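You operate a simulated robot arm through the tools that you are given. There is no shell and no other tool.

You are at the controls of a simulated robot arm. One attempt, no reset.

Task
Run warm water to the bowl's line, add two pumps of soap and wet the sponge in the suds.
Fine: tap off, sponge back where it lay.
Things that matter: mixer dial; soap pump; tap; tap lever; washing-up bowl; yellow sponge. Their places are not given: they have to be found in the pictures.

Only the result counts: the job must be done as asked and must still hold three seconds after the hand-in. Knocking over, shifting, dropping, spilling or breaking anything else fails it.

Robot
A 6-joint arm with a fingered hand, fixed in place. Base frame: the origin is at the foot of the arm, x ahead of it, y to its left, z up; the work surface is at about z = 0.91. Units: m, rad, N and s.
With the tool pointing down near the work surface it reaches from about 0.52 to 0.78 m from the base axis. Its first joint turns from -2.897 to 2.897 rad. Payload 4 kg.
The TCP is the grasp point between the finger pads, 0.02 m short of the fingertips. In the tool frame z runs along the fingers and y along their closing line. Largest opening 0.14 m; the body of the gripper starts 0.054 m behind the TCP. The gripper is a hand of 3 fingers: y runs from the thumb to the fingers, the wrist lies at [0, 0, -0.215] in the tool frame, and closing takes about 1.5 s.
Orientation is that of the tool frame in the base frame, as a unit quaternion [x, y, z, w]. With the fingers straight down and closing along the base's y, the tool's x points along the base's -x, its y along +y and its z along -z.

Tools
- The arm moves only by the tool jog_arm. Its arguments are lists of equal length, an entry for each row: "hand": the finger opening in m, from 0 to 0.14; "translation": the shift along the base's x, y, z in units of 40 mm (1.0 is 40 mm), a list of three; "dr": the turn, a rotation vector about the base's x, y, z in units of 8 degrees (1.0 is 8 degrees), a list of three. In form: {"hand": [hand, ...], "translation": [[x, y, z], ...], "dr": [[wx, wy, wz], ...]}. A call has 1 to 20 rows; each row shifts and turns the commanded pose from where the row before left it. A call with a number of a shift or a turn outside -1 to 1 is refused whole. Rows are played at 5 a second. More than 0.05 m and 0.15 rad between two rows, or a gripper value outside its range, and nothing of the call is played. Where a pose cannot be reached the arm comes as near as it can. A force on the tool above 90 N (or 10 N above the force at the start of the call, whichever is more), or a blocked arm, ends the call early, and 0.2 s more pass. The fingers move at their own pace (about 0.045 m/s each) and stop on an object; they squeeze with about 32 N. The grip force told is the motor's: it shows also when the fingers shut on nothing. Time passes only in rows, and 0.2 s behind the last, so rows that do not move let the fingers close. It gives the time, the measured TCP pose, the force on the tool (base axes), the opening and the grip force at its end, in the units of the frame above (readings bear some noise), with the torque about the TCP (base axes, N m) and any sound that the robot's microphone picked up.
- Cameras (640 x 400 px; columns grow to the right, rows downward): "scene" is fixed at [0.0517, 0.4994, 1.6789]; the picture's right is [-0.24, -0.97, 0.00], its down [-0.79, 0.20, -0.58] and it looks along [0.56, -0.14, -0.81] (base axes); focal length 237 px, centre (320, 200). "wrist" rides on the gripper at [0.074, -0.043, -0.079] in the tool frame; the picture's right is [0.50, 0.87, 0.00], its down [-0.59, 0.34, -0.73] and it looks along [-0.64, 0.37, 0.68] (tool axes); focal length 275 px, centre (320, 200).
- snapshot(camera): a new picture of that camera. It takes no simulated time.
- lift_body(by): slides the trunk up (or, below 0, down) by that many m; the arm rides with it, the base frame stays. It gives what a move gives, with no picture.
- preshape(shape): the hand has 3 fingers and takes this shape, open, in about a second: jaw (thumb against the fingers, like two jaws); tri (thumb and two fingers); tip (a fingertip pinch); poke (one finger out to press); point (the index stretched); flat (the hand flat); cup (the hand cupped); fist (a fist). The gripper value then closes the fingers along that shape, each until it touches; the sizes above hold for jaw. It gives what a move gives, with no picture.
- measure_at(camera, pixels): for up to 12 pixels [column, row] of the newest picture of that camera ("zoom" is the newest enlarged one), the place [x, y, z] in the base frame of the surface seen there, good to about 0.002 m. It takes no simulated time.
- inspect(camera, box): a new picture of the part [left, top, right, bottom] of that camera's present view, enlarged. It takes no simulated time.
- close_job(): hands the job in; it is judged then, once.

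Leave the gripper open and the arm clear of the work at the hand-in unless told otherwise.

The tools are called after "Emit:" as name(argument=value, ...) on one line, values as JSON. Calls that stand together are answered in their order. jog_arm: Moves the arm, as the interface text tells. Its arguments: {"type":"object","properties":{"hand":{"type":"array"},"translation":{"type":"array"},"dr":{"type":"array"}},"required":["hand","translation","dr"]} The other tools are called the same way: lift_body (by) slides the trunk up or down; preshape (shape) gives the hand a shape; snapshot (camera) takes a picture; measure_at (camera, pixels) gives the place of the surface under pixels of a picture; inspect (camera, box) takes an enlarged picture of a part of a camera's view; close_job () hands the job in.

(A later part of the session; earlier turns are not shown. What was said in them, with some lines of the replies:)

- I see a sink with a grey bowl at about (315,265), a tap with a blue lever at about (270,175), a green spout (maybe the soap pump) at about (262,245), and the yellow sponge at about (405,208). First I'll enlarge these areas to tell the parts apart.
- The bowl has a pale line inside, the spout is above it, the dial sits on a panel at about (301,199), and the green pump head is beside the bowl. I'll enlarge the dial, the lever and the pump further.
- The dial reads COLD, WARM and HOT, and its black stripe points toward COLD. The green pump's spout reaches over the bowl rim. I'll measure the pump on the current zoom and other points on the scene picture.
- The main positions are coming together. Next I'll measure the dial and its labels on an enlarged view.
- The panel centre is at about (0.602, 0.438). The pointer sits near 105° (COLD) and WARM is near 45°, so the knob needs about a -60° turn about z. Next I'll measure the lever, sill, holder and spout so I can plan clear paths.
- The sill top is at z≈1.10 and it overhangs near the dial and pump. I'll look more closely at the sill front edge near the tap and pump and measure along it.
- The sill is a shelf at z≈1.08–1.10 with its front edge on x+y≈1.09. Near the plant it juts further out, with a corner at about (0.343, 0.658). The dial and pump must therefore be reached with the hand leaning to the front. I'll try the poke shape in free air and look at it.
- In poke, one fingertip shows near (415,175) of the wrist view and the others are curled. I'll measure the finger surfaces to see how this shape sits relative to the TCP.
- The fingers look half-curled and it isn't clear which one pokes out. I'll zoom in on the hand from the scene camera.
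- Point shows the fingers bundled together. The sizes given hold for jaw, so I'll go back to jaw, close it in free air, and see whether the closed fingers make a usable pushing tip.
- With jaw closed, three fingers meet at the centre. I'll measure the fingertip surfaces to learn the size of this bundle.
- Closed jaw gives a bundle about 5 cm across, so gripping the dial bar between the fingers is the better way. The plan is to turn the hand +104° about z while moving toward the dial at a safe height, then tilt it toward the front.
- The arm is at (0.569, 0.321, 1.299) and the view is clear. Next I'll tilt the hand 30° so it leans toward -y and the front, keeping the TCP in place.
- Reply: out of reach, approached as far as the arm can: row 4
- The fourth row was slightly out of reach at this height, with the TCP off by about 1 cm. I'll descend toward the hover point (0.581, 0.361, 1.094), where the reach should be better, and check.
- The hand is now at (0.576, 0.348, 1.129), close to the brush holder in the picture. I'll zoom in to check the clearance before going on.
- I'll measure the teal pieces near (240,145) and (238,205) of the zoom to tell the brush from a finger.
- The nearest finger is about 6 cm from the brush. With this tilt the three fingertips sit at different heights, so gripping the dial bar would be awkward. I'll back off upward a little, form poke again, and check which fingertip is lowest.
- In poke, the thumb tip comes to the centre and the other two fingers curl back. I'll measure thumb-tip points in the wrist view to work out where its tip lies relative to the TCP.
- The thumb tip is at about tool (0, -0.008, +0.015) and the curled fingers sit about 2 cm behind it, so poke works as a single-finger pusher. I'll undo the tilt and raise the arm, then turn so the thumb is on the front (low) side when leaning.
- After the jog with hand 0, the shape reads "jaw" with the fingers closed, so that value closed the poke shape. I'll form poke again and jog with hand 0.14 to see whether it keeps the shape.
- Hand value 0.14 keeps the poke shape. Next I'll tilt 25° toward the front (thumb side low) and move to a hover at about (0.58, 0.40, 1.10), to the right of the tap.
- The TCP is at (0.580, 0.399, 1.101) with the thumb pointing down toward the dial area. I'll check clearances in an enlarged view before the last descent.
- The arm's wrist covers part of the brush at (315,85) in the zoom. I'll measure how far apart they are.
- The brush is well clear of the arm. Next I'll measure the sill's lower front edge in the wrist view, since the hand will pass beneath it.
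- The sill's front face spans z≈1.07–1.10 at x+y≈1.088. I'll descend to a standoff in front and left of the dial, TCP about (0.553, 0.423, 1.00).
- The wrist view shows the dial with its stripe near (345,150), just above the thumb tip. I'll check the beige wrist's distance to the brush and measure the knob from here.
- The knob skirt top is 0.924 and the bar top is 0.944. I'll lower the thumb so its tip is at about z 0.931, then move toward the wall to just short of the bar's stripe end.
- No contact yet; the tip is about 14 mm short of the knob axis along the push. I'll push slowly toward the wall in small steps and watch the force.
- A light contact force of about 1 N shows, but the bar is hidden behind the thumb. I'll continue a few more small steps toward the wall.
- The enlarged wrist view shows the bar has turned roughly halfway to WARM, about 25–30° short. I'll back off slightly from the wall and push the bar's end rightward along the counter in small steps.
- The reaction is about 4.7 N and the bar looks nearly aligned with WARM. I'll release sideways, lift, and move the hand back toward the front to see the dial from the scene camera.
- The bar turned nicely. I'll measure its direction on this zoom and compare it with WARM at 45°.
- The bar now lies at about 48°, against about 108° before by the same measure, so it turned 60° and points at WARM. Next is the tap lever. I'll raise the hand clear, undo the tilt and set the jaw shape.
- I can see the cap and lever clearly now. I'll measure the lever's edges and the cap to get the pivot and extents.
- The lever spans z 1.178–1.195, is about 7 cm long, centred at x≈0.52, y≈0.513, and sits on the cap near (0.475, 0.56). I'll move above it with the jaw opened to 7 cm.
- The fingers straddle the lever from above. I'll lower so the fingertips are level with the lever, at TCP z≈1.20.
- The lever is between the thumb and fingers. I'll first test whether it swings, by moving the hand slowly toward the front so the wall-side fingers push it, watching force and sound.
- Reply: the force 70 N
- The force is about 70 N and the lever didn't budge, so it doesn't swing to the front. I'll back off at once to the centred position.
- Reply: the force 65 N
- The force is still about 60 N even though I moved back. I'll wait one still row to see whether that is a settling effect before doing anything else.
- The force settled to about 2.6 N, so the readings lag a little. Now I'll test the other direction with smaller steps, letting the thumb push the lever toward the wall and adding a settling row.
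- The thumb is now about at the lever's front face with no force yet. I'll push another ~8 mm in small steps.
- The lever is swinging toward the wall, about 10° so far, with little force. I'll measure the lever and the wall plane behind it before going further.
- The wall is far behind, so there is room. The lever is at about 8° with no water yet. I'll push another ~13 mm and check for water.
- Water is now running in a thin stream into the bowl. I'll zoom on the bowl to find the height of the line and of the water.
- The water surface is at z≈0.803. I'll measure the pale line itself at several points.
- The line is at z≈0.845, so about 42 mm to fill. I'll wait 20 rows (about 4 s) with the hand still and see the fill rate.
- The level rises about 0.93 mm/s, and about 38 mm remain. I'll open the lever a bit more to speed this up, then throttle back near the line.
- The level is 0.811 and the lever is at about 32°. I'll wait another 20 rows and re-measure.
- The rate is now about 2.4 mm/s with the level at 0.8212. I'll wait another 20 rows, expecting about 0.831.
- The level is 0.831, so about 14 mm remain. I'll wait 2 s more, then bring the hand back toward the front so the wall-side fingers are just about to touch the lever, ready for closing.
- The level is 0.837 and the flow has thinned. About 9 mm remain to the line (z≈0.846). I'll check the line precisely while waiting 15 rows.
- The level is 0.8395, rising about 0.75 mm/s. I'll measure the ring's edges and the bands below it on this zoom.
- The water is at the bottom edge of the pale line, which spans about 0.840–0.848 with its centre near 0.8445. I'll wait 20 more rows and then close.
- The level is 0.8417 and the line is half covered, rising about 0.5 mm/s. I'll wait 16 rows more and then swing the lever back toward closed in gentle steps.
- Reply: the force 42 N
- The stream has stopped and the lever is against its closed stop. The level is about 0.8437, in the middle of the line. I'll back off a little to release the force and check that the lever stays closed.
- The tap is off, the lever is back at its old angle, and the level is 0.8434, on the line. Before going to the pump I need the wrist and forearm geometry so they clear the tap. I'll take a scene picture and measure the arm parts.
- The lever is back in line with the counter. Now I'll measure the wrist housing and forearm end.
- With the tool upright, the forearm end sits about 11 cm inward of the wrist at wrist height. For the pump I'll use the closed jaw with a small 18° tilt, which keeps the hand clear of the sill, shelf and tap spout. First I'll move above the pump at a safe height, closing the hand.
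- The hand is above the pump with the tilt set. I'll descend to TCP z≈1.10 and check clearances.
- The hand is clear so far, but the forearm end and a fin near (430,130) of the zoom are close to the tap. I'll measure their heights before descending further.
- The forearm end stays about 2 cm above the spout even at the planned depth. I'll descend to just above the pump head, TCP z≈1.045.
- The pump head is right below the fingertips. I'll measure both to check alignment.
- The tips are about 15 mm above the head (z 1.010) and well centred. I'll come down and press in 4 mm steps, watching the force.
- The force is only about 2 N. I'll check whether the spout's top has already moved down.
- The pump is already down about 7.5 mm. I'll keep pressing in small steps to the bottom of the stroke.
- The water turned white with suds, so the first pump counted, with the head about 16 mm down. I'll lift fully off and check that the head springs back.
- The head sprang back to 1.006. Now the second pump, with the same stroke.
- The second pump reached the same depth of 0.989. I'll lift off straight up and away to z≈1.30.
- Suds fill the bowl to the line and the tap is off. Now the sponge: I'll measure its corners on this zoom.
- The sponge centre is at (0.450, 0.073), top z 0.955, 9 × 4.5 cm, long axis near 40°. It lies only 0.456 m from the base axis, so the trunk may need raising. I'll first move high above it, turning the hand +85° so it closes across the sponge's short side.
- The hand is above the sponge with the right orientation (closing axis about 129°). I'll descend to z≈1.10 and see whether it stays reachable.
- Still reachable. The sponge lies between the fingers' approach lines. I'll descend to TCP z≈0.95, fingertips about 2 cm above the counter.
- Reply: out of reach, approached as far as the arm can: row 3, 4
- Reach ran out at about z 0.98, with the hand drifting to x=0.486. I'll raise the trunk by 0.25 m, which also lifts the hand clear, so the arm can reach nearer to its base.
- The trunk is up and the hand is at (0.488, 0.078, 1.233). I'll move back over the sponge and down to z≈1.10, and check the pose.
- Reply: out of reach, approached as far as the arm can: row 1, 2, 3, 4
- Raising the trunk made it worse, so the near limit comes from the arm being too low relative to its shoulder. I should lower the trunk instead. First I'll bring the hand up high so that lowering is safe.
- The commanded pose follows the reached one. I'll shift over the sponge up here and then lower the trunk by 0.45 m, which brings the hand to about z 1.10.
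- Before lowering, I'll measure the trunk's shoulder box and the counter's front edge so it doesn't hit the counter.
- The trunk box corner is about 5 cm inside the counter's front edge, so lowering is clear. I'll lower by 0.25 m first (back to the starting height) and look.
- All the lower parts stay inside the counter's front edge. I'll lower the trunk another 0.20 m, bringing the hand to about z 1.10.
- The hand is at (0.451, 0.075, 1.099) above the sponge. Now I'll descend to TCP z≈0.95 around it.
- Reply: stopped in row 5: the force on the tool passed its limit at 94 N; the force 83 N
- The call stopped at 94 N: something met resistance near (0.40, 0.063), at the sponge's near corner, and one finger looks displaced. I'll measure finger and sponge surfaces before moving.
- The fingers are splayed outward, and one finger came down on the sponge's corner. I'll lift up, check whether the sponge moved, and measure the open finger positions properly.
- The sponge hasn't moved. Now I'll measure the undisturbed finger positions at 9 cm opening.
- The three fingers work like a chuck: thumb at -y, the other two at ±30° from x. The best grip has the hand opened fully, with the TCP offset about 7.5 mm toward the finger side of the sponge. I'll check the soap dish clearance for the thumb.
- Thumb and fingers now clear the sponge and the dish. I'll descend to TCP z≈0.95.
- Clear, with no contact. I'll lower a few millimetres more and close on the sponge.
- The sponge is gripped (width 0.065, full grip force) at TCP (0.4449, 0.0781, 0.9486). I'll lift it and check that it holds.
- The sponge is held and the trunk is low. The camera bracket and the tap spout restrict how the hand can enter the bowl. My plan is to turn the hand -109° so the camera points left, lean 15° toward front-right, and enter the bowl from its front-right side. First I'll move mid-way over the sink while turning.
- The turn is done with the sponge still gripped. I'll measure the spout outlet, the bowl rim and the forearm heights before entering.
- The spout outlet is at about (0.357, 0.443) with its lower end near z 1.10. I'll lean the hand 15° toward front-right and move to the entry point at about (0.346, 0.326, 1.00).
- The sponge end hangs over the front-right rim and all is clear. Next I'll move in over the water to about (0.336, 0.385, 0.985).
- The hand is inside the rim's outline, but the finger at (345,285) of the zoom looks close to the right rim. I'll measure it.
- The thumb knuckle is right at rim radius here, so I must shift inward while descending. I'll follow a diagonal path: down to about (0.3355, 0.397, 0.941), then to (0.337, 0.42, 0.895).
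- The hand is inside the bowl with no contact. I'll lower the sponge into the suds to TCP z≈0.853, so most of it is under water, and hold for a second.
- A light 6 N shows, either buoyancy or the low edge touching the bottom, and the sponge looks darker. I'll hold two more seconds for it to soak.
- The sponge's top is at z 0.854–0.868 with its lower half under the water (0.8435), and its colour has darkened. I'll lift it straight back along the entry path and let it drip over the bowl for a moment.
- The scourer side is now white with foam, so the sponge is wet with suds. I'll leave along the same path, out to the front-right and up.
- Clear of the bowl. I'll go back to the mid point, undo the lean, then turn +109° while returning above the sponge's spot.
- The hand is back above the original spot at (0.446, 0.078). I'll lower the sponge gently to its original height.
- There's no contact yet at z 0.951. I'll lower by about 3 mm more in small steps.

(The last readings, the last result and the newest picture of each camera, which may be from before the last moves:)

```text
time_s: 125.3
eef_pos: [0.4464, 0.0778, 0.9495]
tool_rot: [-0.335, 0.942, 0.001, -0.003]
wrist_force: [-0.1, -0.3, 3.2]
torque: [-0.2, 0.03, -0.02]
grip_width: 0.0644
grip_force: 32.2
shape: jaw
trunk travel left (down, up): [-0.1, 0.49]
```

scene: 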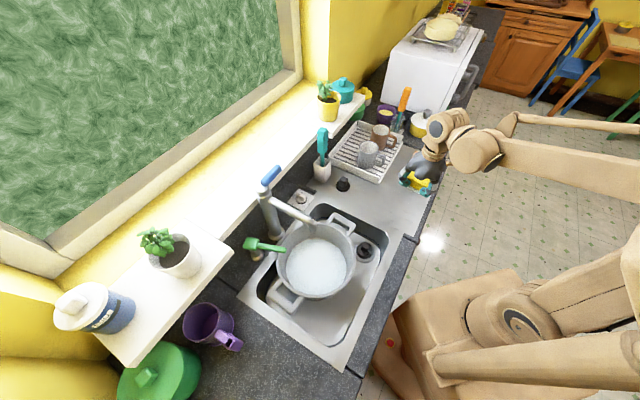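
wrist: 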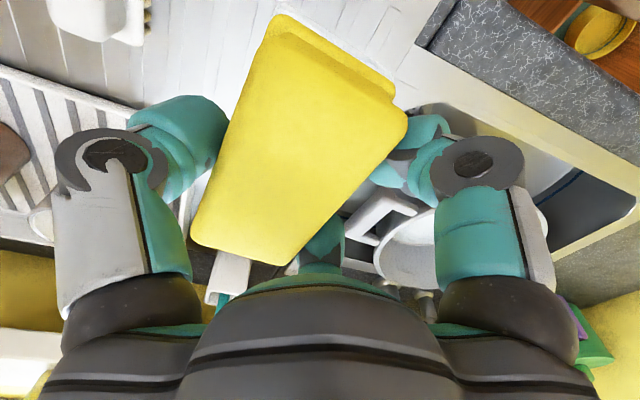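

A light 3 N contact shows the sponge is on the counter. I'll open the hand fully.

Emit:
jog_arm(hand=[0.08, 0.1, 0.12, 0.14, 0.14, 0.14, 0.14, 0.14], translation=[[0, 0, 0], [0, 0, 0], [0, 0, 0], [0, 0, 0], [0, 0, 0], [0, 0, 0], [0, 0, 0], [0, 0, 0]], dr=[[0, 0, 0], [0, 0, 0], [0, 0, 0], [0, 0, 0], [0, 0, 0], [0, 0, 0], [0, 0, 0], [0, 0, 0]])

Emit:
snapshot(camera="wrist")

```text
time_s: 127.1
eef_pos: [0.4458, 0.078, 0.9488]
tool_rot: [-0.334, 0.943, 0.001, -0.004]
wrist_force: [-0.2, -0.9, 0.5]
torque: [-0.01, 0.04, 0.03]
grip_width: 0.1398
grip_force: 0.0
shape: jaw
trunk travel left (down, up): [-0.1, 0.49]
```

```text
taken
```

wrist: 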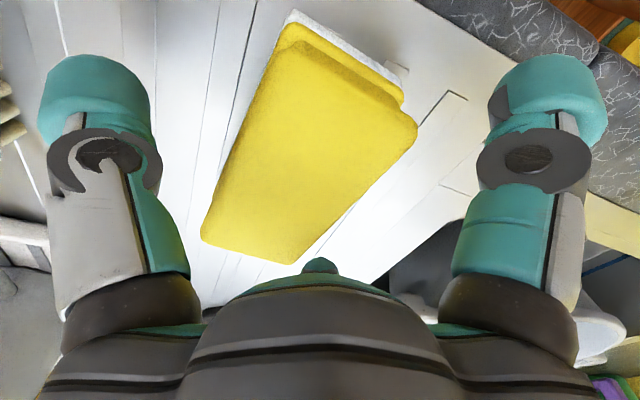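

The sponge is released and clear of all fingers. I'll raise the hand straight up.

Emit:
jog_arm(hand=[0.14, 0.14, 0.14, 0.14, 0.14, 0.14, 0.14, 0.14], translation=[[0, 0, 0.5], [0, 0, 0.9], [0, 0, 0.9], [0, 0, 1], [0, 0, 1], [0, 0, 1], [0, 0, 1], [0, 0, 1]], dr=[[0, 0, 0], [0, 0, 0], [0, 0, 0], [0, 0, 0], [0, 0, 0], [0, 0, 0], [0, 0, 0], [0, 0, 0]])

Emit:
snapshot(camera="scene")

Emit:
inspect(camera="scene", box=[370, 180, 450, 240])

Emit:
measure_at(camera="zoom", pixels=[[237, 110], [197, 160], [388, 190], [352, 248], [290, 180], [182, 193], [335, 285], [333, 290]])

```text
time_s: 128.9
eef_pos: [0.4448, 0.0773, 1.2402]
tool_rot: [-0.334, 0.943, 0.001, -0.003]
wrist_force: [0.4, 0.1, -0.4]
torque: [0.0, -0.03, 0.04]
grip_width: 0.1398
grip_force: 0.1
shape: jaw
trunk travel left (down, up): [-0.1, 0.49]
```

```text
taken
```

scene: 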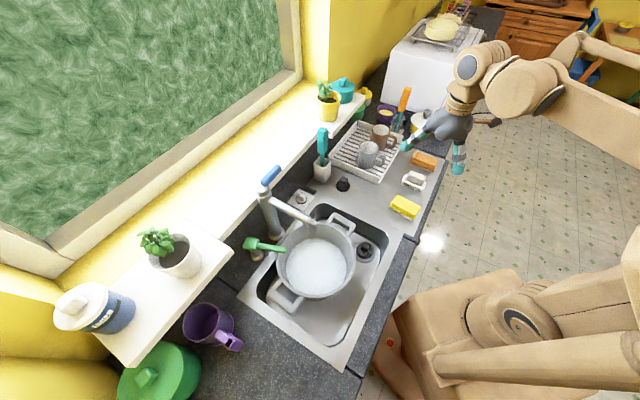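

```text
6.67 times, centred on (410, 210) of scene
```

zoom: 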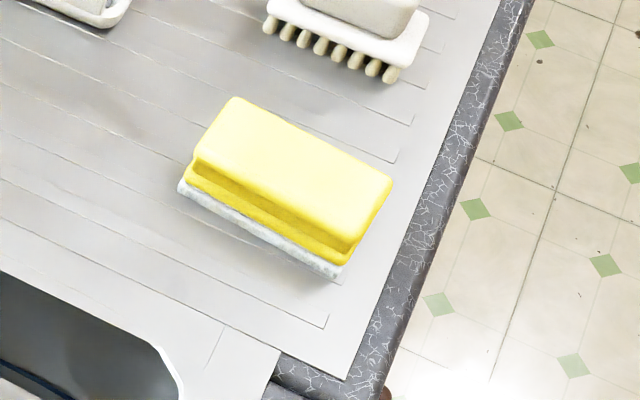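

```text
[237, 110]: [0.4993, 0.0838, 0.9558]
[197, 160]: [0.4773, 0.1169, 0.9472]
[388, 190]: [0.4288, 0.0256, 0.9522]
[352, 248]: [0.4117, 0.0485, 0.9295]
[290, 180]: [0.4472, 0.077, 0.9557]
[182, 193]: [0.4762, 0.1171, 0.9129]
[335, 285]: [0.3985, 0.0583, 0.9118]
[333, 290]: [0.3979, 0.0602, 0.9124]
```

The sponge lies back on its spot with foam on its underside. I'll measure the new corners to see how close it is to where it lay.

Emit:
measure_at(camera="zoom", pixels=[[237, 101], [197, 152], [388, 182], [352, 234], [290, 170], [182, 186], [342, 270], [340, 276]])

Emit:
inspect(camera="scene", box=[230, 150, 390, 310])

Emit:
inspect(camera="scene", box=[282, 184, 322, 214])

```text
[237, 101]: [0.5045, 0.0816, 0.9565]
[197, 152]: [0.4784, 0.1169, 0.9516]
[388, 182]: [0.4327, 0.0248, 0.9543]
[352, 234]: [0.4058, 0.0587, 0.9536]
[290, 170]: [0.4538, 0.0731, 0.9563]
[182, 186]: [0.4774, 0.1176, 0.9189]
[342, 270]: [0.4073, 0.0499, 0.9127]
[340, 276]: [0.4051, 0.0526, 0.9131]
```

```text
2.50 times, centred on (310, 230) of scene
```

zoom: 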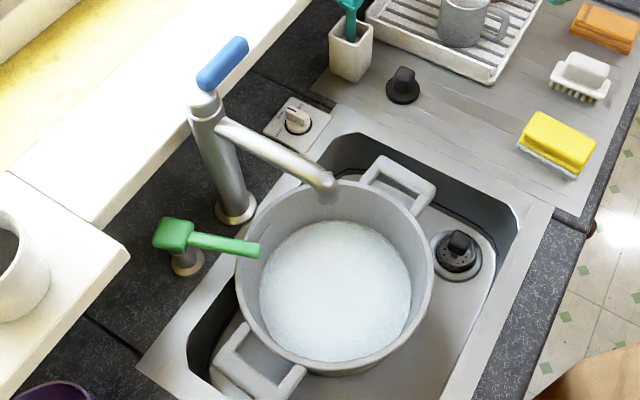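

```text
13.33 times, centred on (302, 199) of scene
```

zoom: 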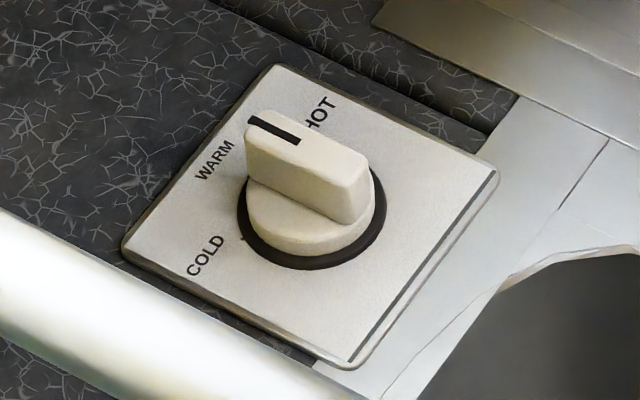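

The sponge is within about 6 mm of where it lay, the dial is at WARM, the lever is closed and there's no stream. I'll raise the trunk back to its start height, which lifts the arm clear, and check the water level once more.

Emit:
lift_body(by=0.2)

Emit:
snapshot(camera="scene")

Emit:
inspect(camera="scene", box=[270, 220, 370, 310])

Emit:
measure_at(camera="zoom", pixels=[[340, 220], [300, 300], [250, 250], [400, 250], [220, 170], [350, 280], [380, 200], [320, 86], [320, 92], [160, 110], [30, 100]])

```text
time_s: 131.1
eef_pos: [0.4457, 0.077, 1.4409]
tool_rot: [-0.333, 0.943, 0.001, -0.003]
wrist_force: [-0.8, -0.2, -0.6]
torque: [0.0, 0.04, 0.01]
grip_width: 0.1398
grip_force: 0.1
shape: jaw
trunk travel left (down, up): [-0.3, 0.29]
```

```text
taken
```

scene: 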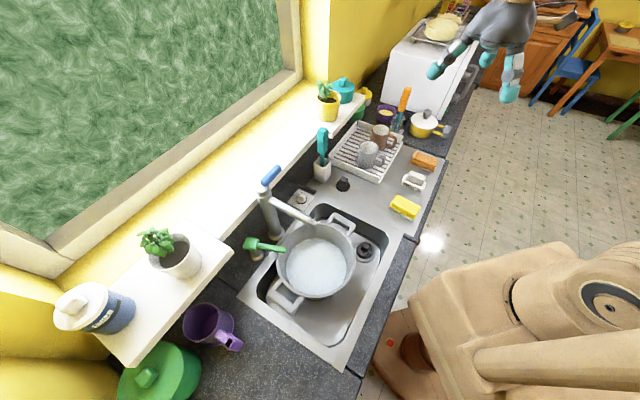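

```text
4.44 times, centred on (320, 265) of scene
```

zoom: 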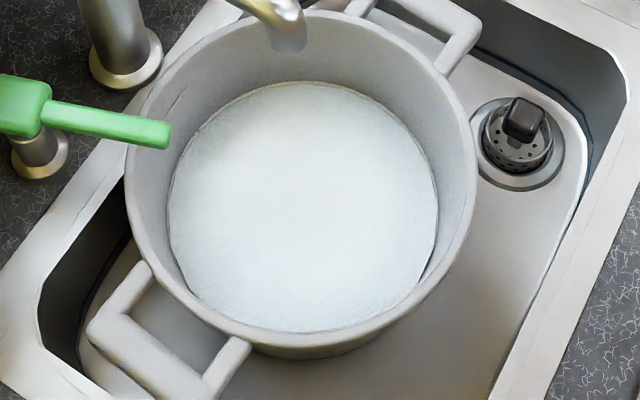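

```text
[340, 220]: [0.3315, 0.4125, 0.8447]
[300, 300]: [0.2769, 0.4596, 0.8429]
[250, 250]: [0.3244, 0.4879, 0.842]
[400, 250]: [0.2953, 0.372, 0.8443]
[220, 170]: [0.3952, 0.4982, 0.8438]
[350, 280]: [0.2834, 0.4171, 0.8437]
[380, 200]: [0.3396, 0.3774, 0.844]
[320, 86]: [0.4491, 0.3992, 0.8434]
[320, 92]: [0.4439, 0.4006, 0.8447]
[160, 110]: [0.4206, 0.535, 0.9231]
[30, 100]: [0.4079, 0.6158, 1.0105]
```

The level holds at about 0.8436, on the line, and the tap is off. The pump is up, the bowl is unmoved, the sponge is back, and the open hand is high and clear. I'm handing in.

Emit:
close_job()

```text
The job is handed in.
```

The job is done and handed in. I haven't had a verdict back, so this is what I measured before handing in:

- **Water:** the dial is at WARM. The level is at about z 0.844, within the bowl's pale line (about 0.840–0.848), and it stayed there after the tap was shut.
- **Tap:** it is off. The lever is back at its original angle and nothing is running.
- **Soap:** I gave two full pumps. The water turned white with suds on the first, and the pump head sprang back after it and is up again now.
- **Sponge:** I dipped it about halfway into the suds, and it came out with foam on its underside. It is back on the drainboard about 6 mm from where it lay.
- **Arm:** the hand is open and raised clear, and the trunk is back at its starting height.

Two moments of high force came up, and neither left anything moved:

- **Tap lever:** I first pushed it the wrong way, with about 70 N.
- **Sponge:** on the first try at picking it up, a finger pressed on its corner and the arm stopped at its force limit.
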